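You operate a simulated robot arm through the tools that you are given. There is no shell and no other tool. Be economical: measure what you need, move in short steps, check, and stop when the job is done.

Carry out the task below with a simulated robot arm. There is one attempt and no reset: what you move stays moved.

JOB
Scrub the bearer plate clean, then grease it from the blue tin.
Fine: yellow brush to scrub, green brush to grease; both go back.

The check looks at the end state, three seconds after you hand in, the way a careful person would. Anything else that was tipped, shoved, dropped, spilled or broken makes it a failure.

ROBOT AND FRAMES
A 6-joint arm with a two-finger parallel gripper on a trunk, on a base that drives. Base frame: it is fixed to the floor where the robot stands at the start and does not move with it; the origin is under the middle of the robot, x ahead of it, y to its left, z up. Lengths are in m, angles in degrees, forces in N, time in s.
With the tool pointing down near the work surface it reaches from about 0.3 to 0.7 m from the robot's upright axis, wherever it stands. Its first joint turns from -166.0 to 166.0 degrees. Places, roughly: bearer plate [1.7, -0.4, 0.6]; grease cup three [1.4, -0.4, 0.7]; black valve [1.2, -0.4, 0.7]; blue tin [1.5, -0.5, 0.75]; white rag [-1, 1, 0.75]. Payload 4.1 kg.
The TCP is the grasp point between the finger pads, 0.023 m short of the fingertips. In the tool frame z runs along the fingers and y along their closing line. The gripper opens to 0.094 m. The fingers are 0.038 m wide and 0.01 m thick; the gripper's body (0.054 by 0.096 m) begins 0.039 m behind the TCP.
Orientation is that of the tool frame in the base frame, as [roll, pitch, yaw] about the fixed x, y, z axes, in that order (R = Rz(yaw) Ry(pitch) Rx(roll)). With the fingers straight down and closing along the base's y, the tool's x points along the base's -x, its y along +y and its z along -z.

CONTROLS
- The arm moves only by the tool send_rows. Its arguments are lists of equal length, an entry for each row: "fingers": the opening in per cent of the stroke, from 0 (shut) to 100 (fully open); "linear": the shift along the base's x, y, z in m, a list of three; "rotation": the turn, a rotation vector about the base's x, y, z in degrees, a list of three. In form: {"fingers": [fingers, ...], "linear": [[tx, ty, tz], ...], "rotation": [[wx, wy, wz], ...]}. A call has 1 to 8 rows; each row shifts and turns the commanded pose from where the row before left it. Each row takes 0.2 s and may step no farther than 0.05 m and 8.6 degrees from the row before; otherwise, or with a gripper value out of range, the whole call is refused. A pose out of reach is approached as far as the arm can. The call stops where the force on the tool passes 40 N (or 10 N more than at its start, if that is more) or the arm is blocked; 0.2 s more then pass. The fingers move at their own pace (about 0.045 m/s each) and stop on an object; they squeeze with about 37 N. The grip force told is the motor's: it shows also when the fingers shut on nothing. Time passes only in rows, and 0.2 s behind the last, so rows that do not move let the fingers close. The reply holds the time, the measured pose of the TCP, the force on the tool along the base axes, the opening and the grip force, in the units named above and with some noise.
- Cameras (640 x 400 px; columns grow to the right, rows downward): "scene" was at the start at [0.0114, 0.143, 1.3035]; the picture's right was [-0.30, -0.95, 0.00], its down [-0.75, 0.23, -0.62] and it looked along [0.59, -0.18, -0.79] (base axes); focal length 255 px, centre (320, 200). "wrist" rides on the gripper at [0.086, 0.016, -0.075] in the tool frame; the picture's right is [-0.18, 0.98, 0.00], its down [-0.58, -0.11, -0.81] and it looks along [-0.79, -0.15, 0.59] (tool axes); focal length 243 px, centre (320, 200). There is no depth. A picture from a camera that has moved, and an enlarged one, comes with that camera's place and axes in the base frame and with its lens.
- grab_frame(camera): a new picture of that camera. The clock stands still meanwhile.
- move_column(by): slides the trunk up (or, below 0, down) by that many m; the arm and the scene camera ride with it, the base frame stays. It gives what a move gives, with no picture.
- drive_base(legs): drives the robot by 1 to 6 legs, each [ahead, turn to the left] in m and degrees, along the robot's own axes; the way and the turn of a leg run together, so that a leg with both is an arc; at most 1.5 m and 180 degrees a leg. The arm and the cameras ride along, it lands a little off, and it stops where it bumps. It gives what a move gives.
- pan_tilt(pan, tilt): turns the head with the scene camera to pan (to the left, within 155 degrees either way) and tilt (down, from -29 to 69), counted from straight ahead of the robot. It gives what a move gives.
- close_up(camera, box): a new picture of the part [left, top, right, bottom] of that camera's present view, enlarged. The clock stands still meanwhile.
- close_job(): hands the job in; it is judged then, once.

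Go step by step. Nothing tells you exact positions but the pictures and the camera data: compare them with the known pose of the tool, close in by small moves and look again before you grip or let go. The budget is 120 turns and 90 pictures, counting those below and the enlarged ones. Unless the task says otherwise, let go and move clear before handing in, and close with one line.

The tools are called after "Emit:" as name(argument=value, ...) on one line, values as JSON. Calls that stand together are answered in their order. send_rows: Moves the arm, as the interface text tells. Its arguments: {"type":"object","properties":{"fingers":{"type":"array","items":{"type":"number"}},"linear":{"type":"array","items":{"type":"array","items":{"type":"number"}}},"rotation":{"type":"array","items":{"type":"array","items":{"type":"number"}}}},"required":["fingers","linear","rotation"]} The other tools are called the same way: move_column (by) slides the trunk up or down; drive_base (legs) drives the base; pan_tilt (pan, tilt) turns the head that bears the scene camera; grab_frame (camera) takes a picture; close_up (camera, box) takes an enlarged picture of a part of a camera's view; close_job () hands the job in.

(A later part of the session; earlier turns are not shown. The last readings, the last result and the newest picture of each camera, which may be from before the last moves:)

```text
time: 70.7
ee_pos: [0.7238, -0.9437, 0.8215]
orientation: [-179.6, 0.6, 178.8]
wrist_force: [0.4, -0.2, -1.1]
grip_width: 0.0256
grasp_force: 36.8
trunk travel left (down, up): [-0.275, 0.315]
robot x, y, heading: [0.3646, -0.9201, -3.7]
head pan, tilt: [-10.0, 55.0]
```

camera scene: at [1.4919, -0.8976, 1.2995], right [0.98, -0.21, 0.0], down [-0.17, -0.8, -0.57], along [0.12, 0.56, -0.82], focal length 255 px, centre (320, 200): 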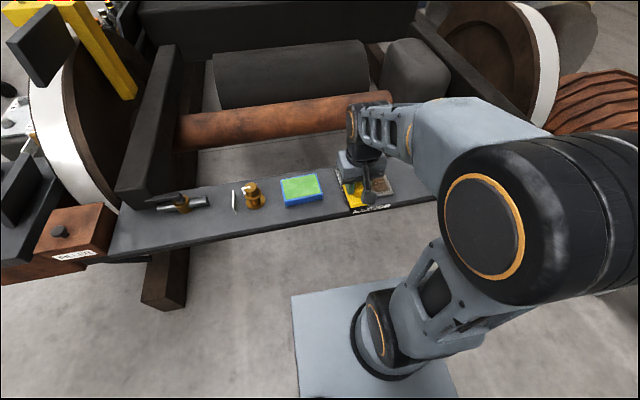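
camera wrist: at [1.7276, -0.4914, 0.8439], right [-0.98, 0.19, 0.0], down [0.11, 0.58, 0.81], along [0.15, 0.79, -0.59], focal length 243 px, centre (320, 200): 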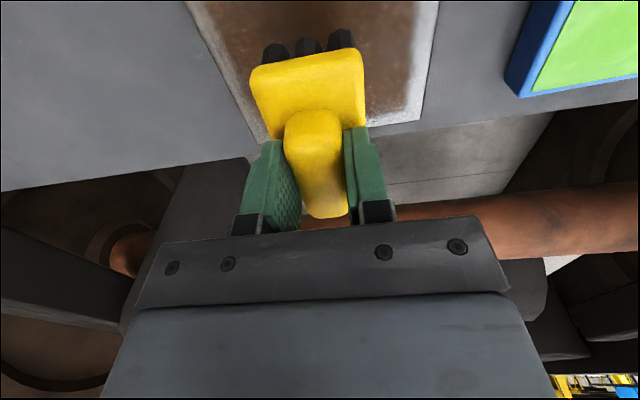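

Emit:
drive_base(legs=[[0, -52.5], [-1.107, 0], [0, 56.2]])

```text
time: 81.2
ee_pos: [0.0984, 0.0066, 0.8218]
orientation: [-179.6, 0.6, -176.2]
wrist_force: [0.1, -0.2, -1.5]
grip_width: 0.0255
grasp_force: 36.9
trunk travel left (down, up): [-0.275, 0.315]
robot x, y, heading: [-0.2616, -0.0006, 0.9]
head pan, tilt: [-10.0, 55.0]
```

Emit:
drive_base(legs=[[0.262, -0.9]])

Emit:
pan_tilt(pan=-10, tilt=60)

Emit:
close_up(camera="scene", box=[200, 120, 420, 260])

```text
time: 83.1
ee_pos: [0.3596, 0.0029, 0.8215]
orientation: [-179.7, 0.6, -177.2]
wrist_force: [-0.7, 0.1, -1.4]
grip_width: 0.0258
grasp_force: 36.9
trunk travel left (down, up): [-0.275, 0.315]
robot x, y, heading: [0.0019, 0.0039, -0.1]
head pan, tilt: [-10.0, 55.0]
```

```text
time: 83.7
ee_pos: [0.3589, 0.0029, 0.821]
orientation: [-179.6, 0.5, -177.2]
wrist_force: [-0.5, 0.4, -1.6]
grip_width: 0.0257
grasp_force: 36.9
trunk travel left (down, up): [-0.275, 0.315]
robot x, y, heading: [0.0, 0.0025, -0.0]
head pan, tilt: [-10.0, 60.0]
```

```text
2.86 times, centred on (310, 190) of scene
camera zoom: at [0.0066, 0.1564, 1.2934], right [-0.17, -0.98, 0.0], down [-0.85, 0.15, -0.5], along [0.49, -0.09, -0.87], focal length 729 px, centre (349, 229)
```

zoom: 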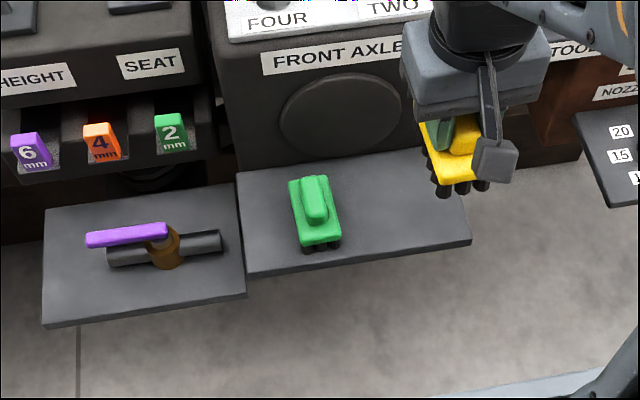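

Home spot on the tray is empty and unchanged. I retrace the lift path to place the yellow brush.

Emit:
send_rows(fingers=[20, 20, 20, 20, 20, 20, 20, 20], linear=[[0.03, 0, -0.03], [0.03, 0, -0.04], [0.03, -0.001, -0.04], [0.028, -0.0006, -0.04], [0, 0, -0.03], [0, 0, -0.03], [0, 0, -0.02], [0, 0, -0.01]], rotation=[[0.4, 0.5, 0.3], [0, 0, 0], [0, 0, 0], [0, 0, 0], [0, 0, 0], [0, 0, 0], [0, 0, 0], [0, 0, 0]])

Emit:
close_up(camera="scene", box=[270, 130, 400, 220])

```text
time: 85.5
ee_pos: [0.4797, 0.0005, 0.5822]
orientation: [180.0, 0.0, -176.9]
wrist_force: [0.3, -0.1, -0.6]
grip_width: 0.0255
grasp_force: 37.4
trunk travel left (down, up): [-0.275, 0.315]
robot x, y, heading: [0.0038, 0.0066, 0.2]
head pan, tilt: [-10.0, 60.0]
```

```text
4.44 times, centred on (335, 175) of scene
camera zoom: at [0.0066, 0.1564, 1.2934], right [-0.17, -0.98, 0.0], down [-0.85, 0.15, -0.5], along [0.49, -0.09, -0.87], focal length 1134 px, centre (253, 311)
```

zoom: 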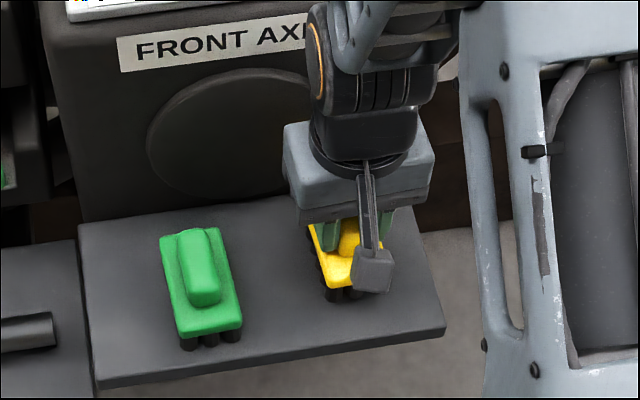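

Alignment with the original matches relative to the green brush. I lower to contact.

Emit:
send_rows(fingers=[20, 20, 20], linear=[[-0.002, 0, -0.006], [0, 0, -0.005], [0, 0, 0]], rotation=[[0, 0, 0], [0, 0, 0], [0, 0, 0]])

```text
time: 86.3
ee_pos: [0.4766, -0.0001, 0.5719]
orientation: [-179.9, 0.0, -176.9]
wrist_force: [-0.7, -0.2, -1.6]
grip_width: 0.0258
grasp_force: 37.1
trunk travel left (down, up): [-0.275, 0.315]
robot x, y, heading: [0.0021, 0.0039, -0.1]
head pan, tilt: [-10.0, 60.0]
```

Emit:
send_rows(fingers=[20, 20], linear=[[0, 0, -0.0015], [0, 0, 0]], rotation=[[0, 0, 0], [0, 0, 0]])

```text
time: 86.9
ee_pos: [0.4763, -0.0002, 0.5692]
orientation: [-179.9, 0.1, -176.8]
wrist_force: [-0.6, -0.8, -2.3]
grip_width: 0.0257
grasp_force: 36.8
trunk travel left (down, up): [-0.275, 0.315]
robot x, y, heading: [0.0025, 0.0066, 0.1]
head pan, tilt: [-10.0, 60.0]
```

Emit:
send_rows(fingers=[20, 20], linear=[[0, 0, -0.0015], [0, 0, 0]], rotation=[[0, 0, 0], [0, 0, 0]])

Emit:
close_up(camera="wrist", box=[120, 0, 520, 250])

```text
time: 87.5
ee_pos: [0.4765, 0.0011, 0.5691]
orientation: [180.0, 0.1, -176.9]
wrist_force: [-3.6, -0.6, 9.8]
grip_width: 0.0256
grasp_force: 37.3
trunk travel left (down, up): [-0.275, 0.315]
robot x, y, heading: [0.0015, 0.0048, 0.0]
head pan, tilt: [-10.0, 60.0]
```

```text
1.60 times, centred on (320, 125) of wrist
camera zoom: at [0.3895, 0.0122, 0.643], right [0.13, 0.99, 0.0], down [0.59, -0.08, 0.81], along [0.8, -0.1, -0.59], focal length 388 px, centre (320, 320)
```

zoom: 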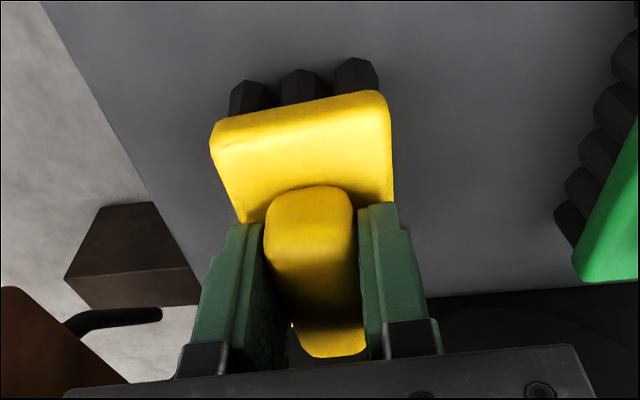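

Touching, with the brush ~5 mm further forward in the grip than before; I nudge back 5 mm, set down, and release.

Emit:
send_rows(fingers=[20, 20, 20, 20, 20, 20], linear=[[0, 0, 0.004], [-0.005, 0, 0], [0, 0, -0.002], [0, 0, -0.0015], [0, 0, 0], [0, 0, 0]], rotation=[[0, 0, 0], [0, 0, 0], [0, 0, 0], [0, 0, 0], [0, 0, 0], [0, 0, 0]])

Emit:
send_rows(fingers=[30, 45, 60, 80, 100, 100], linear=[[0, 0, 0], [0, 0, 0], [0, 0, 0], [0, 0, 0], [0, 0, 0], [0, 0, 0]], rotation=[[0, 0, 0], [0, 0, 0], [0, 0, 0], [0, 0, 0], [0, 0, 0], [0, 0, 0]])

Emit:
send_rows(fingers=[100, 100, 100, 100], linear=[[0, 0, 0.01], [0, 0, 0.03], [0, 0, 0.04], [-0.03, 0.03, 0.02]], rotation=[[0, 0, 0], [0, 0, 0], [0, 0, 0], [0, 0, 0]])

Emit:
grab_frame(camera="wrist")

Emit:
close_up(camera="scene", box=[270, 130, 400, 220])

```text
time: 88.9
ee_pos: [0.4706, 0.0014, 0.569]
orientation: [-179.9, 0.1, -176.9]
wrist_force: [-2.4, -0.5, 9.3]
grip_width: 0.026
grasp_force: 37.4
trunk travel left (down, up): [-0.275, 0.315]
robot x, y, heading: [0.0048, 0.003, -0.2]
head pan, tilt: [-10.0, 60.0]
```

```text
time: 90.3
ee_pos: [0.4704, 0.0015, 0.5682]
orientation: [-180.0, 0.1, -177.0]
wrist_force: [-0.3, 0.2, 0.0]
grip_width: 0.0938
grasp_force: 0.1
trunk travel left (down, up): [-0.275, 0.315]
robot x, y, heading: [0.0027, 0.0017, -0.2]
head pan, tilt: [-10.0, 60.0]
```

```text
time: 91.3
ee_pos: [0.4404, 0.0307, 0.6673]
orientation: [179.9, -0.1, -176.8]
wrist_force: [0.6, -0.5, 0.9]
grip_width: 0.094
grasp_force: 0.2
trunk travel left (down, up): [-0.275, 0.315]
robot x, y, heading: [0.0006, 0.0017, -0.1]
head pan, tilt: [-10.0, 60.0]
```

```text
51 pictures are left
camera wrist: at [0.3539, 0.0426, 0.7418], right [0.13, 0.99, 0.0], down [0.59, -0.08, 0.81], along [0.8, -0.1, -0.59], focal length 243 px, centre (320, 200)
```

wrist: 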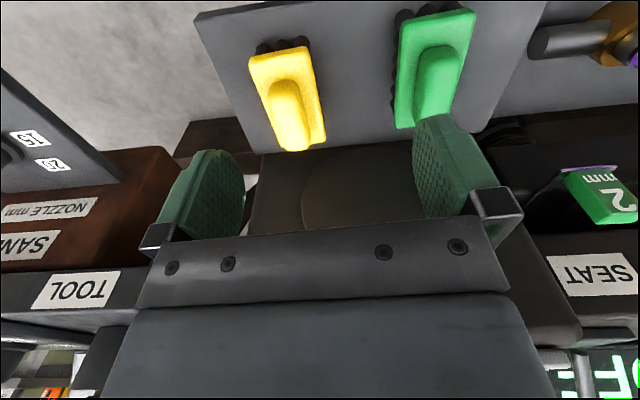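

```text
4.44 times, centred on (335, 175) of scene
camera zoom: at [0.0068, 0.1561, 1.2934], right [-0.17, -0.98, 0.0], down [-0.85, 0.15, -0.5], along [0.49, -0.09, -0.87], focal length 1134 px, centre (253, 311)
```

zoom: 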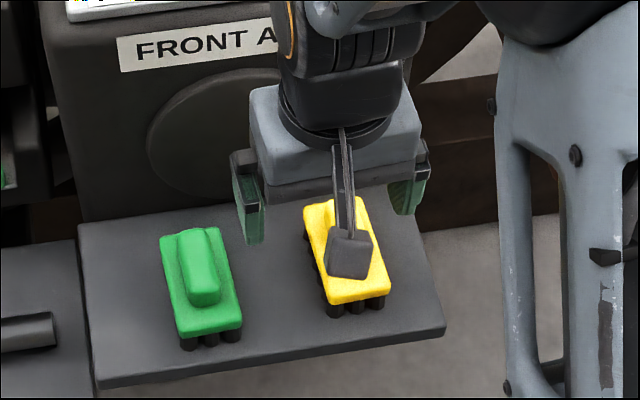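

Yellow is back home, upright. Next the green brush: handle about (0.467, 0.116), yaw ~5°. I move above it.

Emit:
send_rows(fingers=[100, 100, 100, 100], linear=[[0.01, 0.04, 0], [0.01, 0.045, 0], [0.006, 0, -0.03], [0, 0, -0.03]], rotation=[[0, 0, 2.3], [0, 0, 0], [0, 0, 0], [0, 0, 0]])

Emit:
close_up(camera="wrist", box=[120, 0, 520, 250])

Emit:
close_up(camera="scene", box=[270, 130, 400, 220])

```text
time: 92.3
ee_pos: [0.4674, 0.1173, 0.6076]
orientation: [180.0, 0.0, -174.6]
wrist_force: [-0.1, 0.5, 0.7]
grip_width: 0.0941
grasp_force: 0.0
trunk travel left (down, up): [-0.275, 0.315]
robot x, y, heading: [0.002, 0.0007, -0.2]
head pan, tilt: [-10.0, 60.0]
```

```text
1.60 times, centred on (320, 125) of wrist
camera zoom: at [0.3804, 0.1252, 0.683], right [0.09, 1.0, 0.0], down [0.59, -0.05, 0.81], along [0.8, -0.07, -0.59], focal length 388 px, centre (320, 320)
```

zoom: 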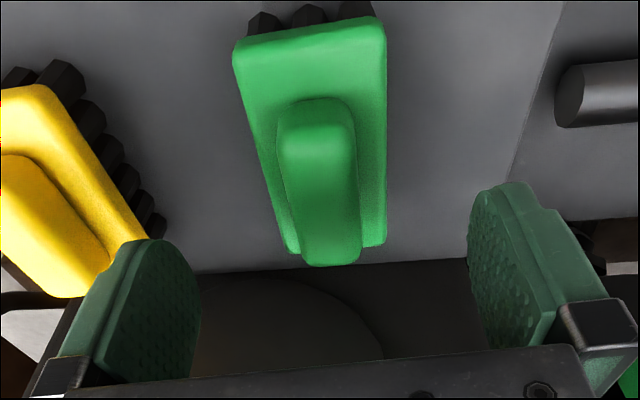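

```text
4.44 times, centred on (335, 175) of scene
camera zoom: at [0.0063, 0.1564, 1.2934], right [-0.17, -0.98, 0.0], down [-0.85, 0.15, -0.5], along [0.49, -0.09, -0.87], focal length 1134 px, centre (253, 311)
```

zoom: 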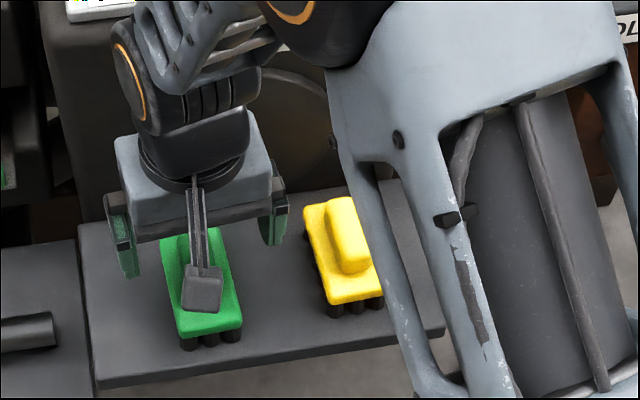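

Well aligned. I descend to z ≈ 0.570 and close.

Emit:
send_rows(fingers=[100, 100, 60, 20, 20, 20, 20, 20], linear=[[0, 0, -0.02], [0, 0, -0.017], [0, 0, 0], [0, 0, 0], [0, 0, 0], [0, 0, 0], [0, 0, 0], [0, 0, 0]], rotation=[[0, 0, 0], [0, 0, 0], [0, 0, 0], [0, 0, 0], [0, 0, 0], [0, 0, 0], [0, 0, 0], [0, 0, 0]])

Emit:
close_up(camera="wrist", box=[120, 0, 520, 250])

```text
time: 94.1
ee_pos: [0.469, 0.1163, 0.5715]
orientation: [-180.0, 0.0, -174.6]
wrist_force: [-0.3, 0.5, -0.5]
grip_width: 0.0256
grasp_force: 36.7
trunk travel left (down, up): [-0.275, 0.315]
robot x, y, heading: [-0.0016, 0.0033, 0.3]
head pan, tilt: [-10.0, 60.0]
```

```text
1.60 times, centred on (320, 125) of wrist
camera zoom: at [0.3815, 0.1248, 0.6457], right [0.09, 1.0, 0.0], down [0.59, -0.05, 0.81], along [0.8, -0.07, -0.59], focal length 388 px, centre (320, 320)
```

zoom: 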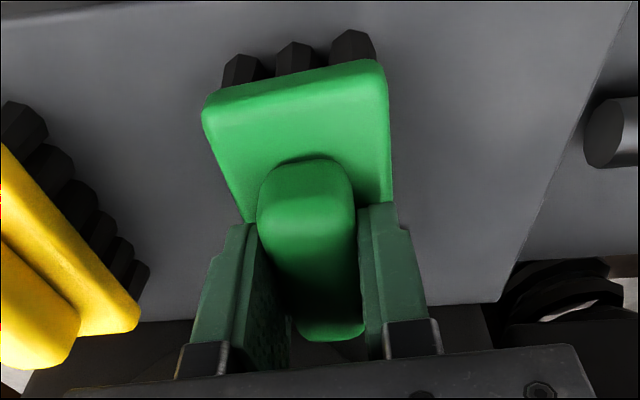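

Green gripped (home TCP 0.4685, 0.1165, 0.571, yaw -174.6). I lift, draw back and drive to the rail again.

Emit:
send_rows(fingers=[20, 20, 20, 20, 20, 20, 20, 20], linear=[[0, 0, 0.02], [0, 0, 0.04], [0, 0, 0.04], [-0.02, -0.015, 0.04], [-0.03, -0.02, 0.03], [-0.03, -0.03, 0.02], [-0.02, -0.03, 0.03], [0, -0.02, 0.03]], rotation=[[0, 0, 0], [0, 0, 0], [0, 0, 0], [0, 0, 0], [0, 0, 0], [0, 0, 0], [0, 0, 0], [0, 0, 0]])

Emit:
drive_base(legs=[[-0.25, 0], [0, -57], [1.19, 0], [0, 57]])

```text
time: 95.9
ee_pos: [0.3667, 0.0006, 0.8193]
orientation: [-179.9, 0.0, -174.6]
wrist_force: [0.1, 0.5, -1.2]
grip_width: 0.0256
grasp_force: 37.3
trunk travel left (down, up): [-0.275, 0.315]
robot x, y, heading: [0.0028, 0.0014, 0.1]
head pan, tilt: [-10.0, 60.0]
```

```text
time: 108.4
ee_pos: [0.7707, -0.9849, 0.8202]
orientation: [-180.0, 0.0, -174.8]
wrist_force: [-1.3, 0.4, -1.3]
grip_width: 0.0257
grasp_force: 36.6
trunk travel left (down, up): [-0.275, 0.315]
robot x, y, heading: [0.4059, -0.9848, 0.1]
head pan, tilt: [-10.0, 60.0]
```

Emit:
drive_base(legs=[[1.24, 0], [0, 90], [0.08, 0]])

Emit:
pan_tilt(pan=-10, tilt=55)

Emit:
grab_frame(camera="scene")

```text
time: 119.1
ee_pos: [1.6587, -0.5559, 0.8189]
orientation: [180.0, 0.0, -86.5]
wrist_force: [-0.9, -0.4, -0.9]
grip_width: 0.0255
grasp_force: 36.8
trunk travel left (down, up): [-0.275, 0.315]
robot x, y, heading: [1.6464, -0.9207, 87.9]
head pan, tilt: [-10.0, 60.0]
```

```text
time: 119.7
ee_pos: [1.6588, -0.556, 0.8199]
orientation: [-179.9, 0.0, -86.5]
wrist_force: [0.5, 0.1, -1.3]
grip_width: 0.0257
grasp_force: 36.7
trunk travel left (down, up): [-0.275, 0.315]
robot x, y, heading: [1.6436, -0.9214, 88.0]
head pan, tilt: [-10.0, 55.0]
```

```text
46 pictures are left
camera scene: at [1.4916, -0.9055, 1.2994], right [0.98, -0.21, 0.0], down [-0.17, -0.8, -0.57], along [0.12, 0.56, -0.82], focal length 255 px, centre (320, 200)
```

scene: 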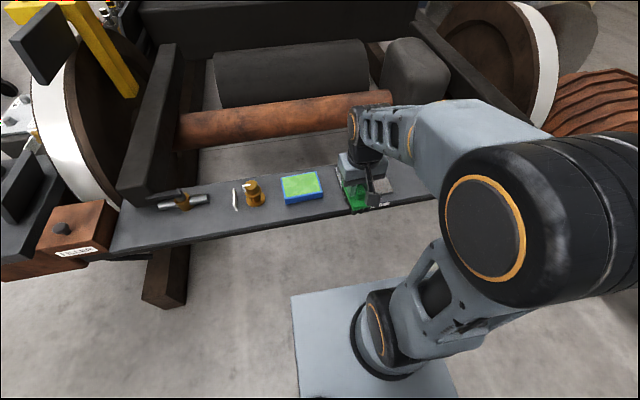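

The tin centre is about (1.536, -0.405), top z ≈ 0.67, long side along x. I rotate the brush to lie along x while moving toward the tin.

Emit:
send_rows(fingers=[20, 20, 20, 20, 20, 20, 20, 20], linear=[[-0.01, 0.01, 0], [-0.01, 0.01, 0], [-0.01, 0.02, 0], [-0.01, 0.02, 0], [-0.015, 0.02, 0], [-0.015, 0.02, 0], [-0.015, 0.02, 0], [-0.015, 0.02, 0]], rotation=[[0, 0, -8.5], [0, 0, -8.5], [0, 0, -8.5], [0, 0, -8.5], [0, 0, -8.5], [0, 0, -8.5], [0, 0, -8.5], [0, 0, -8.5]])

Emit:
send_rows(fingers=[20, 20, 20, 20], linear=[[-0.01, 0.01, 0], [-0.012, 0, 0], [0, 0, -0.02], [0, 0, -0.02]], rotation=[[0, 0, -8.5], [0, 0, -8.5], [0, 0, -8.5], [0, 0, 0]])

Emit:
close_up(camera="scene", box=[240, 130, 400, 230])

Emit:
grab_frame(camera="wrist")

```text
time: 121.5
ee_pos: [1.5585, -0.4155, 0.8203]
orientation: [-179.9, -0.1, -154.7]
wrist_force: [-0.6, 0.4, -2.5]
grip_width: 0.0256
grasp_force: 36.9
trunk travel left (down, up): [-0.275, 0.315]
robot x, y, heading: [1.6447, -0.9222, 87.9]
head pan, tilt: [-10.0, 55.0]
```

```text
time: 122.5
ee_pos: [1.537, -0.4053, 0.7797]
orientation: [180.0, 0.0, 179.9]
wrist_force: [0.3, 0.1, -1.5]
grip_width: 0.0255
grasp_force: 36.3
trunk travel left (down, up): [-0.275, 0.315]
robot x, y, heading: [1.6454, -0.9158, 88.0]
head pan, tilt: [-10.0, 55.0]
```

```text
4.00 times, centred on (320, 180) of scene
camera zoom: at [1.4915, -0.9055, 1.2995], right [0.98, -0.21, 0.0], down [-0.17, -0.8, -0.57], along [0.12, 0.56, -0.82], focal length 1021 px, centre (320, 280)
```

zoom: 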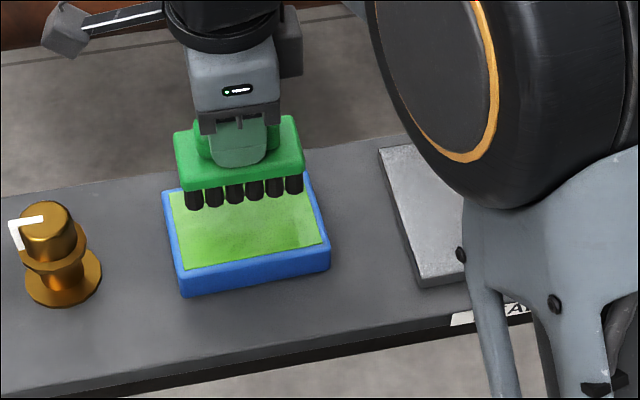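

```text
44 pictures are left
camera wrist: at [1.4507, -0.3886, 0.8538], right [0.19, 0.98, 0.0], down [0.58, -0.11, 0.81], along [0.79, -0.15, -0.59], focal length 243 px, centre (320, 200)
```

wrist: 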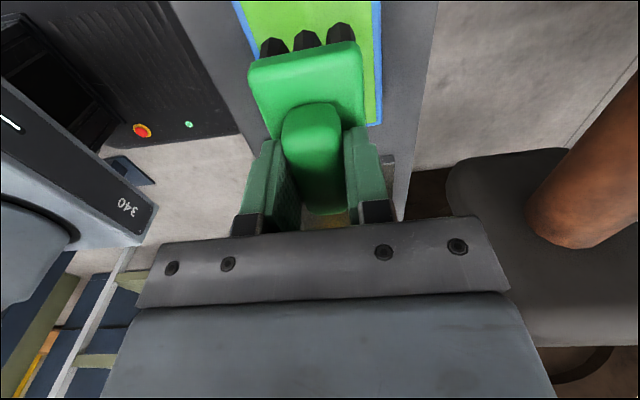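

Aligned over the tin. I descend 3 cm and check.

Emit:
send_rows(fingers=[20, 20], linear=[[0, 0, -0.02], [0, 0, -0.012]], rotation=[[0, 0, 0], [0, 0, 0]])

Emit:
close_up(camera="scene", box=[260, 140, 360, 215])

```text
time: 123.1
ee_pos: [1.5367, -0.4044, 0.7471]
orientation: [-180.0, 0.0, 179.9]
wrist_force: [-0.4, -0.2, 0.1]
grip_width: 0.0255
grasp_force: 36.5
trunk travel left (down, up): [-0.275, 0.315]
robot x, y, heading: [1.6439, -0.9206, 88.1]
head pan, tilt: [-10.0, 55.0]
```

```text
5.33 times, centred on (310, 178) of scene
camera zoom: at [1.4915, -0.9054, 1.2995], right [0.98, -0.21, 0.0], down [-0.17, -0.8, -0.57], along [0.12, 0.56, -0.82], focal length 1361 px, centre (373, 320)
```

zoom: 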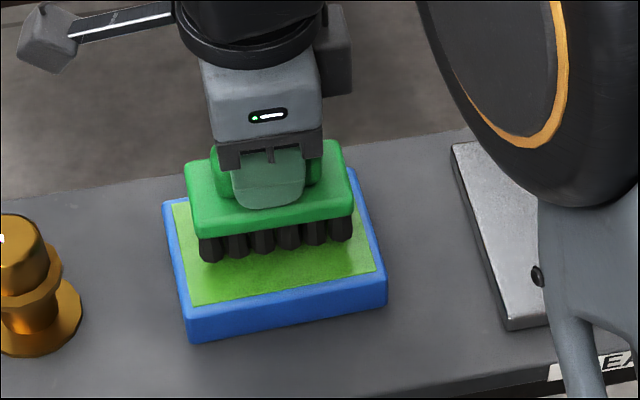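

Emit:
send_rows(fingers=[20, 20, 20], linear=[[0, -0.002, -0.006], [0, 0, -0.004], [0, 0, 0]], rotation=[[0, 0, 0], [0, 0, 0], [0, 0, 0]])

Emit:
close_up(camera="scene", box=[260, 140, 360, 215])

```text
time: 123.9
ee_pos: [1.5369, -0.4083, 0.7366]
orientation: [180.0, 0.0, 180.0]
wrist_force: [-0.1, 0.2, -1.2]
grip_width: 0.0253
grasp_force: 37.3
trunk travel left (down, up): [-0.275, 0.315]
robot x, y, heading: [1.6412, -0.9247, 88.0]
head pan, tilt: [-10.0, 55.0]
```

```text
5.33 times, centred on (310, 178) of scene
camera zoom: at [1.4915, -0.9054, 1.2994], right [0.98, -0.21, 0.0], down [-0.17, -0.8, -0.57], along [0.12, 0.56, -0.82], focal length 1361 px, centre (373, 320)
```

zoom: 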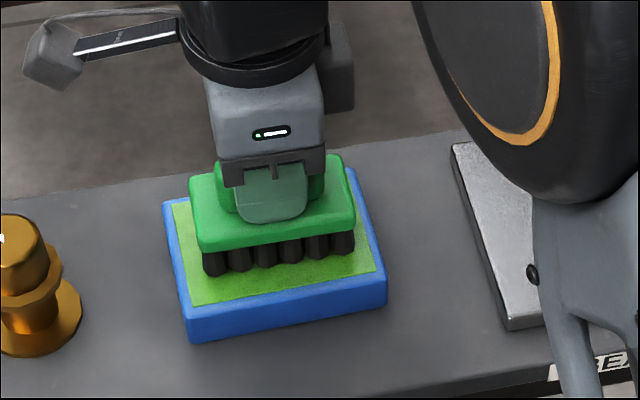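

Emit:
send_rows(fingers=[20, 20, 20], linear=[[0, 0, -0.002], [0, 0, -0.002], [0, 0, 0]], rotation=[[0, 0, 0], [0, 0, 0], [0, 0, 0]])

```text
time: 124.7
ee_pos: [1.5385, -0.4065, 0.7326]
orientation: [-180.0, 0.0, -179.9]
wrist_force: [-0.1, -0.1, -1.9]
grip_width: 0.0256
grasp_force: 36.6
trunk travel left (down, up): [-0.275, 0.315]
robot x, y, heading: [1.6454, -0.9193, 87.9]
head pan, tilt: [-10.0, 55.0]
```

Emit:
send_rows(fingers=[20, 20, 20], linear=[[0, 0, -0.002], [0, 0, -0.002], [0, 0, 0]], rotation=[[0, 0, 0], [0, 0, 0], [0, 0, 0]])

Emit:
close_up(camera="scene", box=[260, 140, 360, 215])

```text
time: 125.5
ee_pos: [1.5364, -0.407, 0.7317]
orientation: [179.8, 0.1, -180.0]
wrist_force: [1.3, 0.5, 13.2]
grip_width: 0.0257
grasp_force: 36.9
trunk travel left (down, up): [-0.275, 0.315]
robot x, y, heading: [1.6488, -0.9165, 87.9]
head pan, tilt: [-10.0, 55.0]
```

```text
5.33 times, centred on (310, 178) of scene
camera zoom: at [1.4917, -0.9063, 1.2997], right [0.98, -0.21, 0.0], down [-0.17, -0.8, -0.57], along [0.12, 0.56, -0.82], focal length 1361 px, centre (373, 320)
```

zoom: 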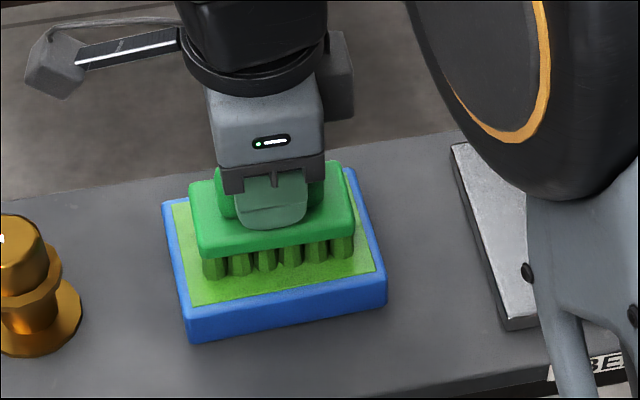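

The bristles are loaded with green grease. I lift and move over the left half of the plate.

Emit:
send_rows(fingers=[20, 20, 20, 20, 20, 20, 20, 20], linear=[[0, 0, 0.01], [0, 0, 0.03], [0.045, 0, 0], [0.045, 0, 0], [0.04, 0, 0], [0.04, -0.003, 0], [0, 0, -0.03], [0, 0, -0.016]], rotation=[[0, 0, 0], [0, 0, 0], [0, 0, 0], [0, 0, 0], [0, 0, 0], [0, 0, 0], [0, 0, 0], [0, 0, 0]])

Emit:
close_up(camera="scene", box=[270, 120, 430, 220])

```text
time: 127.3
ee_pos: [1.7058, -0.4106, 0.7224]
orientation: [-180.0, 0.0, 180.0]
wrist_force: [-1.2, -0.7, -1.4]
grip_width: 0.026
grasp_force: 37.3
trunk travel left (down, up): [-0.275, 0.315]
robot x, y, heading: [1.6433, -0.9226, 87.8]
head pan, tilt: [-10.0, 55.0]
```

```text
4.00 times, centred on (350, 170) of scene
camera zoom: at [1.4916, -0.9055, 1.2995], right [0.98, -0.21, 0.0], down [-0.17, -0.8, -0.57], along [0.12, 0.56, -0.82], focal length 1021 px, centre (200, 320)
```

zoom: 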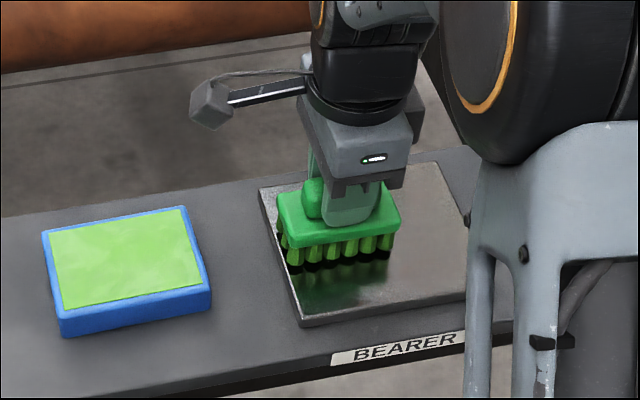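

Emit:
send_rows(fingers=[20, 20, 20, 20], linear=[[0, 0, -0.005], [0, 0, -0.002], [0, 0, -0.0015], [0, 0, 0]], rotation=[[0, 0, 0], [0, 0, 0], [0, 0, 0], [0, 0, 0]])

```text
time: 128.3
ee_pos: [1.7063, -0.4101, 0.7155]
orientation: [179.8, 0.0, -180.0]
wrist_force: [-2.0, -0.1, 10.8]
grip_width: 0.0256
grasp_force: 37.2
trunk travel left (down, up): [-0.275, 0.315]
robot x, y, heading: [1.6457, -0.9194, 88.0]
head pan, tilt: [-10.0, 55.0]
```

Light contact (~11 N). I stroke along y on the left half.

Emit:
send_rows(fingers=[20, 20, 20, 20, 20, 20, 20, 20], linear=[[0, 0.024, -0.0004], [0, 0.024, 0], [0, -0.032, 0], [0, -0.032, 0], [0, -0.032, 0], [0, 0.032, 0], [0, 0.032, 0], [0, 0.032, 0]], rotation=[[0, 0, 0], [0, 0, 0], [0, 0, 0], [0, 0, 0], [0, 0, 0], [0, 0, 0], [0, 0, 0], [0, 0, 0]])

Emit:
close_up(camera="scene", box=[270, 120, 430, 220])

```text
time: 128.9
ee_pos: [1.708, -0.3782, 0.7162]
orientation: [-179.4, 0.1, 179.9]
wrist_force: [-3.8, -16.8, 14.4]
grip_width: 0.0257
grasp_force: 36.5
trunk travel left (down, up): [-0.275, 0.315]
robot x, y, heading: [1.6474, -0.9184, 88.1]
head pan, tilt: [-10.0, 55.0]
stopped in row 2: the force on the tool passed its limit (the readings are from after the stop); the commanded pose is now the measured one
```

```text
4.00 times, centred on (350, 170) of scene
camera zoom: at [1.4913, -0.9084, 1.2995], right [0.98, -0.21, 0.0], down [-0.17, -0.8, -0.58], along [0.12, 0.56, -0.82], focal length 1021 px, centre (200, 320)
```

zoom: 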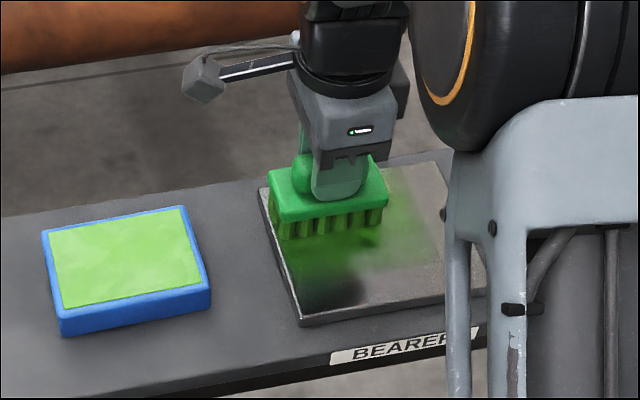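

The cross-wise stroke caught; I'll stroke lengthwise along x instead, stepping in y.

Emit:
send_rows(fingers=[20, 20, 20, 20, 20, 20, 20, 20], linear=[[0, 0.005, 0], [0, 0.006, 0], [0.035, 0, 0], [0.035, 0, 0], [-0.035, 0, 0], [-0.035, 0, 0], [0, -0.012, 0], [0, -0.012, 0]], rotation=[[0.6, 0, 0], [0, 0, 0], [0, 0, 0], [0, 0, 0], [0, 0, 0], [0, 0, 0], [0, 0, 0], [0, 0, 0]])

Emit:
close_up(camera="scene", box=[270, 120, 430, 220])

```text
time: 129.3
ee_pos: [1.7076, -0.3789, 0.7168]
orientation: [-179.3, 0.1, -180.0]
wrist_force: [-1.5, -24.2, 17.4]
grip_width: 0.0254
grasp_force: 37.1
trunk travel left (down, up): [-0.275, 0.315]
robot x, y, heading: [1.6456, -0.9214, 88.3]
head pan, tilt: [-10.0, 55.0]
stopped in row 1: the force on the tool passed its limit (the readings are from after the stop); the commanded pose is now the measured one
```

```text
4.00 times, centred on (350, 170) of scene
camera zoom: at [1.4911, -0.9095, 1.2995], right [0.98, -0.21, 0.0], down [-0.17, -0.8, -0.58], along [0.12, 0.56, -0.82], focal length 1021 px, centre (200, 320)
```

zoom: 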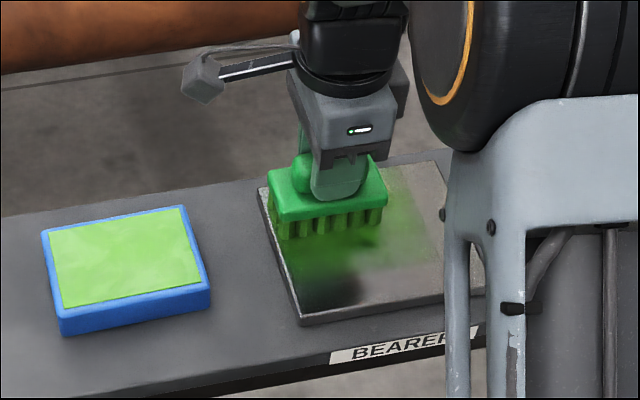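

Something is jamming crosswise. I lift a little, level the tool and re-approach.

Emit:
send_rows(fingers=[20, 20, 20], linear=[[0, 0, 0.006], [0, 0, 0.006], [0, 0, 0]], rotation=[[0, 0, 0], [0.7, 0, 0], [0, 0, 0]])

Emit:
close_up(camera="scene", box=[270, 120, 430, 220])

Emit:
grab_frame(camera="wrist")

```text
time: 130.1
ee_pos: [1.7065, -0.3766, 0.7269]
orientation: [179.9, 0.0, -180.0]
wrist_force: [-0.2, 0.3, -1.3]
grip_width: 0.0255
grasp_force: 36.5
trunk travel left (down, up): [-0.275, 0.315]
robot x, y, heading: [1.6441, -0.9224, 88.0]
head pan, tilt: [-10.0, 55.0]
```

```text
4.00 times, centred on (350, 170) of scene
camera zoom: at [1.4916, -0.9056, 1.2995], right [0.98, -0.21, 0.0], down [-0.17, -0.8, -0.57], along [0.12, 0.56, -0.82], focal length 1021 px, centre (200, 320)
```

zoom: 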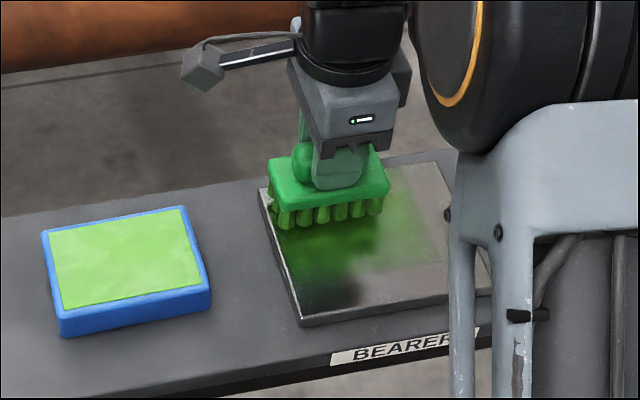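

```text
36 pictures are left
camera wrist: at [1.622, -0.3594, 0.8007], right [0.18, 0.98, 0.0], down [0.58, -0.11, 0.81], along [0.79, -0.15, -0.59], focal length 243 px, centre (320, 200)
```

wrist: 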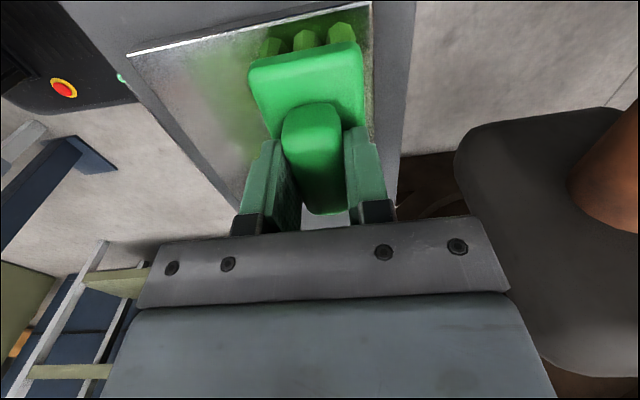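

The brush is near the far edge and green film is forming. I set down here lightly and stroke along x.

Emit:
send_rows(fingers=[20, 20, 20, 20, 20], linear=[[0, 0.01, -0.004], [0, 0, -0.005], [0, 0, -0.0015], [0, 0, -0.0015], [0, 0, 0]], rotation=[[0, 0, 0], [0, 0, 0], [0, 0, 0], [0, 0, 0], [0, 0, 0]])

```text
time: 131.1
ee_pos: [1.7085, -0.3634, 0.7201]
orientation: [179.0, 0.0, -180.0]
wrist_force: [-0.2, -7.0, 16.5]
grip_width: 0.0255
grasp_force: 37.1
trunk travel left (down, up): [-0.275, 0.315]
robot x, y, heading: [1.6444, -0.9193, 88.2]
head pan, tilt: [-10.0, 55.0]
stopped in row 5: the force on the tool passed its limit (the readings are from after the stop); the commanded pose is now the measured one
```

Contact came ~5 mm higher here than expected; I look closely.

Emit:
close_up(camera="scene", box=[320, 140, 400, 190])

Emit:
close_up(camera="wrist", box=[200, 0, 460, 240])

```text
8.00 times, centred on (360, 165) of scene
camera zoom: at [1.4914, -0.908, 1.2993], right [0.98, -0.21, 0.0], down [-0.17, -0.8, -0.57], along [0.12, 0.56, -0.82], focal length 2042 px, centre (0, 480)
```

zoom: 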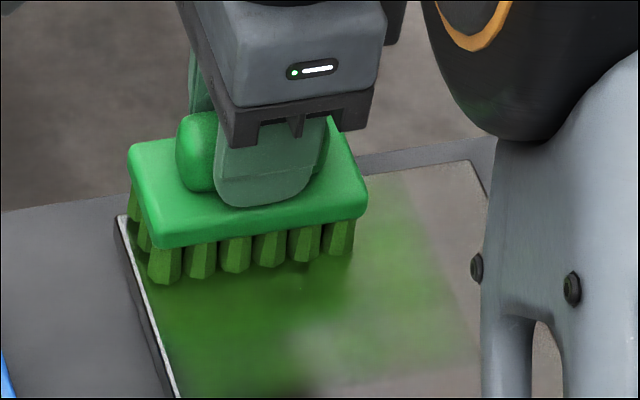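

```text
1.67 times, centred on (330, 120) of wrist
camera zoom: at [1.6225, -0.3485, 0.7948], right [0.18, 0.98, 0.02], down [0.58, -0.12, 0.8], along [0.79, -0.14, -0.59], focal length 404 px, centre (303, 333)
```

zoom: 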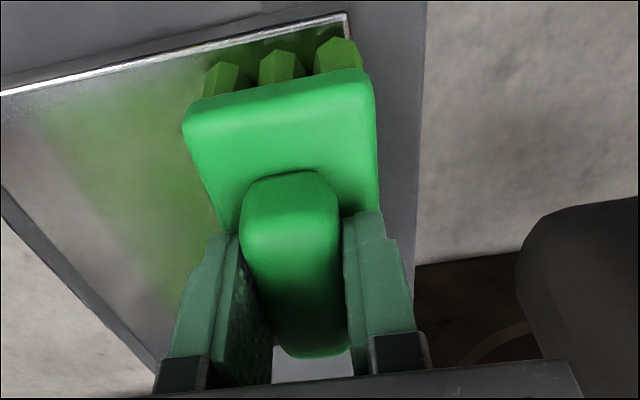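

Nothing visible blocks, but the long-along-y orientation worked well before. I lift and rotate back to that.

Emit:
send_rows(fingers=[20, 20, 20, 20, 20, 20, 20, 20], linear=[[0, 0, 0.01], [0, -0.02, 0.02], [0, 0, 0], [0, 0, 0], [0, 0, 0], [0, 0, 0], [0, 0, 0], [0, 0, 0]], rotation=[[0, 0, 0], [-1, 0, 0], [0, 0, 8.5], [0, 0, 8.5], [0, 0, 8.5], [0, 0, 8.5], [0, 0, 8.5], [0, 0, 8.5]])

Emit:
send_rows(fingers=[20, 20, 20, 20, 20, 20], linear=[[0, 0, 0], [0, 0, 0], [0, 0, 0], [0, 0, 0], [0, 0, 0], [0, 0, 0]], rotation=[[0, 0, 8.5], [0, 0, 8.5], [0, 0, 8.5], [0, 0, 8.5], [0, 0, 5], [0, 0, 0]])

Emit:
close_up(camera="scene", box=[300, 125, 420, 205])

```text
time: 132.9
ee_pos: [1.7092, -0.384, 0.7487]
orientation: [-179.5, 0.0, -128.9]
wrist_force: [0.1, 0.1, -0.7]
grip_width: 0.0259
grasp_force: 37.3
trunk travel left (down, up): [-0.275, 0.315]
robot x, y, heading: [1.6445, -0.9209, 87.9]
head pan, tilt: [-10.0, 55.0]
```

```text
time: 134.3
ee_pos: [1.7086, -0.3836, 0.7493]
orientation: [-179.6, 0.0, -89.9]
wrist_force: [-0.1, 0.3, -1.7]
grip_width: 0.0256
grasp_force: 36.7
trunk travel left (down, up): [-0.275, 0.315]
robot x, y, heading: [1.6467, -0.9235, 87.9]
head pan, tilt: [-10.0, 55.0]
```

```text
5.00 times, centred on (360, 165) of scene
camera zoom: at [1.4916, -0.9059, 1.2994], right [0.98, -0.21, 0.0], down [-0.17, -0.8, -0.57], along [0.12, 0.56, -0.82], focal length 1276 px, centre (120, 375)
```

zoom: 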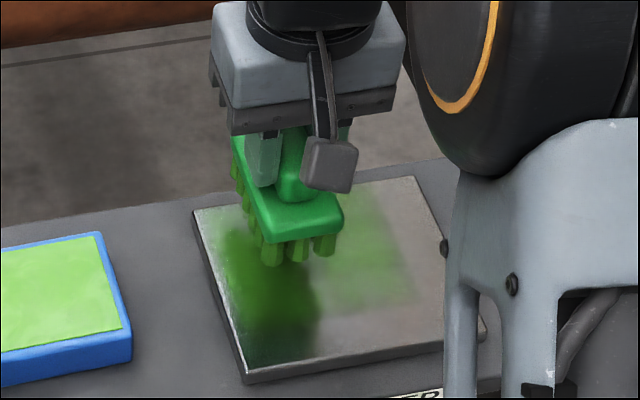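

The film has begun on the left part. I lower here and stroke along x across the far half.

Emit:
send_rows(fingers=[20, 20, 20, 20, 20], linear=[[0, 0, -0.02], [0, 0, -0.01], [0, 0, -0.002], [0, 0, -0.0015], [0, 0, 0]], rotation=[[0, 0.4, 0], [0, 0, 0], [0, 0, 0], [0, 0, 0], [0, 0, 0]])

```text
time: 135.5
ee_pos: [1.7081, -0.3823, 0.7161]
orientation: [-179.8, 0.2, -90.0]
wrist_force: [-2.7, -1.0, 20.4]
grip_width: 0.0255
grasp_force: 37.0
trunk travel left (down, up): [-0.275, 0.315]
robot x, y, heading: [1.642, -0.9209, 87.7]
head pan, tilt: [-10.0, 55.0]
```

Emit:
send_rows(fingers=[20, 20, 20, 20, 20, 20, 20, 20], linear=[[0.025, 0, 0.001], [0.03, 0, 0], [0.03, 0, 0], [-0.036, 0, 0], [-0.036, 0, 0], [-0.036, 0, 0], [0.03, 0, 0], [0.03, 0, 0]], rotation=[[0, 0, 0], [0, 0, 0], [0, 0, 0], [0, 0, 0], [0, 0, 0], [0, 0, 0], [0, 0, 0], [0, 0, 0]])

Emit:
close_up(camera="scene", box=[300, 125, 420, 205])

```text
time: 137.3
ee_pos: [1.7464, -0.3847, 0.7163]
orientation: [-179.8, -0.1, -90.1]
wrist_force: [-0.6, -0.2, 10.4]
grip_width: 0.0256
grasp_force: 37.4
trunk travel left (down, up): [-0.275, 0.315]
robot x, y, heading: [1.6452, -0.9221, 88.1]
head pan, tilt: [-10.0, 55.0]
```

```text
5.00 times, centred on (360, 165) of scene
camera zoom: at [1.4912, -0.9068, 1.2994], right [0.98, -0.21, 0.0], down [-0.17, -0.8, -0.57], along [0.12, 0.56, -0.82], focal length 1276 px, centre (120, 375)
```

zoom: 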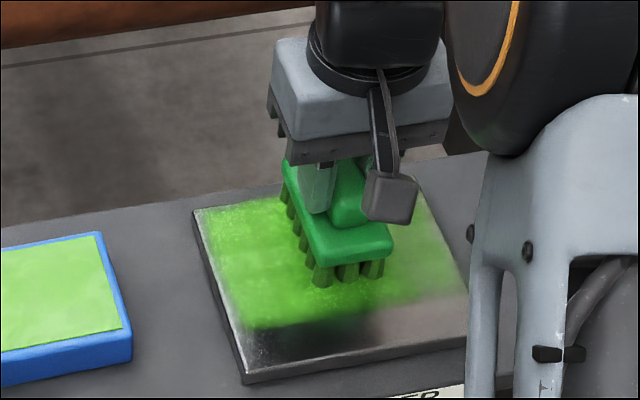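

Far half is covered well. Next the near half at y ≈ -0.435.

Emit:
send_rows(fingers=[20, 20, 20, 20, 20, 20, 20, 20], linear=[[0.02, -0.016, 0], [0.02, -0.017, 0], [0, -0.017, 0], [-0.034, 0, 0], [-0.034, 0, 0], [-0.034, 0, 0], [0.036, 0, 0], [0.036, 0, 0]], rotation=[[0, 0, 0], [0, 0, 0], [0, 0, 0], [0, 0, 0], [0, 0, 0], [0, 0, 0], [0, 0, 0], [0, 0, 0]])

Emit:
close_up(camera="scene", box=[300, 125, 420, 205])

```text
time: 139.1
ee_pos: [1.7553, -0.4369, 0.7156]
orientation: [-179.9, -0.2, -90.1]
wrist_force: [1.0, 0.1, 2.7]
grip_width: 0.0259
grasp_force: 36.7
trunk travel left (down, up): [-0.275, 0.315]
robot x, y, heading: [1.6461, -0.9209, 88.1]
head pan, tilt: [-10.0, 55.0]
```

```text
5.00 times, centred on (360, 165) of scene
camera zoom: at [1.4914, -0.9062, 1.2992], right [0.98, -0.21, 0.0], down [-0.17, -0.8, -0.57], along [0.12, 0.56, -0.82], focal length 1276 px, centre (120, 375)
```

zoom: 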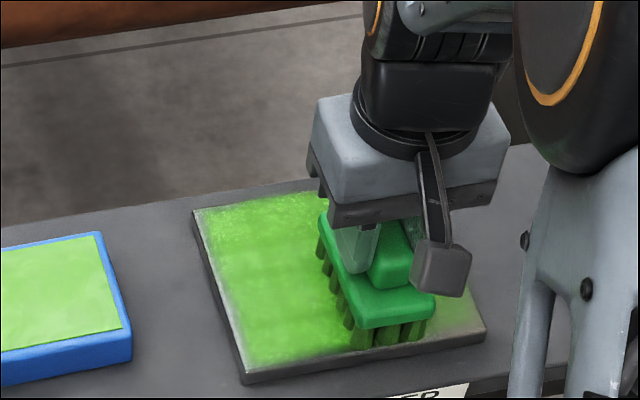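

Good coverage. I press slightly more and finish the right near part and edges.

Emit:
send_rows(fingers=[20, 20, 20, 20, 20, 20, 20, 20], linear=[[0.022, 0, -0.0007], [0.022, 0, 0], [-0.022, 0, 0], [-0.022, 0, 0], [0.022, 0, 0], [0.022, 0, 0], [0, 0.017, 0], [0, 0.017, 0]], rotation=[[0, 0, 0], [0, 0, 0], [0, 0, 0], [0, 0, 0], [0, 0, 0], [0, 0, 0], [0, 0, 0], [0, 0, 0]])

Emit:
send_rows(fingers=[20, 20, 20, 20, 20, 20, 20], linear=[[0, 0.016, 0], [-0.022, 0, 0], [-0.022, 0, 0], [0, 0, 0.03], [0, -0.03, 0.03], [0.03, -0.04, 0], [0.03, -0.035, 0.02]], rotation=[[0, 0, 0], [0, 0, 0], [0, 0, 0], [0, 0, 0], [0, 0, 0], [0, 0, 0], [0, 0, 0]])

Emit:
send_rows(fingers=[20, 20, 20, 20], linear=[[0.03, -0.03, 0.02], [0.03, -0.03, 0.02], [0, -0.03, 0], [0, 0, 0]], rotation=[[0, 0, 0], [0, 0, 0], [0, 0, 0], [0, 0, 0]])

Emit:
close_up(camera="scene", box=[270, 130, 420, 225])

```text
time: 140.9
ee_pos: [1.7991, -0.3997, 0.7157]
orientation: [179.9, 0.1, -90.0]
wrist_force: [0.4, -0.7, 2.8]
grip_width: 0.0256
grasp_force: 36.8
trunk travel left (down, up): [-0.275, 0.315]
robot x, y, heading: [1.6426, -0.9211, 88.1]
head pan, tilt: [-10.0, 55.0]
```

```text
refused: row 7 steps farther than a row can; nothing moved
```

```text
time: 141.9
ee_pos: [1.8595, -0.49, 0.7573]
orientation: [179.9, 0.0, -89.9]
wrist_force: [-0.4, -0.3, -1.3]
grip_width: 0.0255
grasp_force: 36.8
trunk travel left (down, up): [-0.275, 0.315]
robot x, y, heading: [1.6462, -0.9202, 88.0]
head pan, tilt: [-10.0, 55.0]
```

```text
4.21 times, centred on (345, 178) of scene
camera zoom: at [1.4916, -0.9061, 1.2995], right [0.98, -0.21, 0.0], down [-0.17, -0.8, -0.57], along [0.12, 0.56, -0.82], focal length 1075 px, centre (215, 295)
```

zoom: 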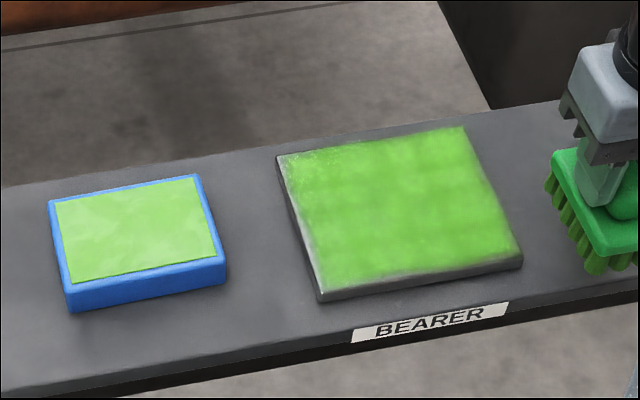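

The plate is fully greased and the rail is clean. I bring the arm back and return to the tray with the green brush.

Emit:
send_rows(fingers=[20, 20, 20, 20, 20, 20], linear=[[0, -0.03, 0.03], [-0.02, -0.03, 0.03], [-0.045, 0, 0], [-0.045, 0, 0], [-0.045, 0, 0], [-0.043, 0, 0]], rotation=[[0, 0, 0], [0, 0, 0], [0, 0, 0], [0, 0, 0], [0, 0, 0], [0, 0, 0]])

Emit:
drive_base(legs=[[-0.09, 0], [0, -88], [-1.265, 0]])

```text
time: 143.3
ee_pos: [1.6623, -0.5502, 0.8144]
orientation: [-179.9, -0.1, -90.0]
wrist_force: [0.2, 0.5, -0.9]
grip_width: 0.0257
grasp_force: 37.2
trunk travel left (down, up): [-0.275, 0.315]
robot x, y, heading: [1.6482, -0.9242, 87.9]
head pan, tilt: [-10.0, 55.0]
```

```text
time: 154.1
ee_pos: [0.7475, -1.0467, 0.8151]
orientation: [-180.0, 0.0, -176.8]
wrist_force: [0.6, 0.1, -1.7]
grip_width: 0.0258
grasp_force: 37.0
trunk travel left (down, up): [-0.275, 0.315]
robot x, y, heading: [0.3731, -1.052, 1.3]
head pan, tilt: [-10.0, 55.0]
```

Emit:
drive_base(legs=[[0, -60.7], [-1.223, 0], [0, 59.4]])

```text
time: 165.5
ee_pos: [0.1081, -0.0026, 0.8158]
orientation: [-180.0, 0.0, -177.5]
wrist_force: [0.3, 0.5, -2.0]
grip_width: 0.0255
grasp_force: 36.9
trunk travel left (down, up): [-0.275, 0.315]
robot x, y, heading: [-0.2645, 0.0003, 0.5]
head pan, tilt: [-10.0, 55.0]
```

Emit:
drive_base(legs=[[0.265, -0.5]])

Emit:
pan_tilt(pan=-10, tilt=60)

Emit:
close_up(camera="scene", box=[270, 130, 400, 220])

```text
time: 167.4
ee_pos: [0.3717, -0.0023, 0.8154]
orientation: [180.0, -0.1, -177.9]
wrist_force: [-0.4, 0.6, -1.9]
grip_width: 0.0257
grasp_force: 37.4
trunk travel left (down, up): [-0.275, 0.315]
robot x, y, heading: [0.001, -0.0018, -0.0]
head pan, tilt: [-10.0, 55.0]
```

```text
time: 168.1
ee_pos: [0.3705, -0.0024, 0.8156]
orientation: [180.0, -0.1, -177.8]
wrist_force: [0.5, 0.3, -2.2]
grip_width: 0.0256
grasp_force: 37.2
trunk travel left (down, up): [-0.275, 0.315]
robot x, y, heading: [-0.0032, -0.0013, 0.2]
head pan, tilt: [-10.0, 60.0]
```

```text
4.44 times, centred on (335, 175) of scene
camera zoom: at [0.0033, 0.1527, 1.2934], right [-0.17, -0.99, 0.0], down [-0.85, 0.15, -0.5], along [0.49, -0.08, -0.87], focal length 1134 px, centre (253, 311)
```

zoom: 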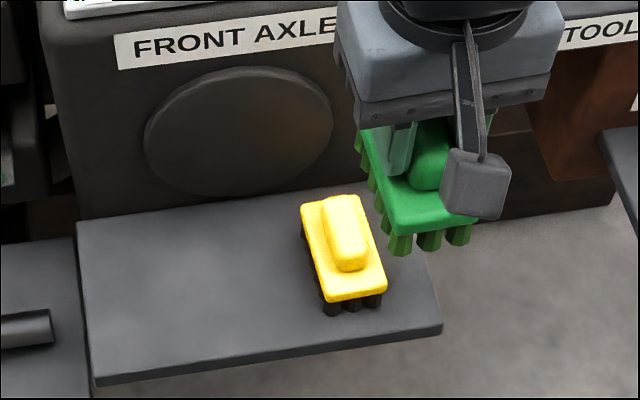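

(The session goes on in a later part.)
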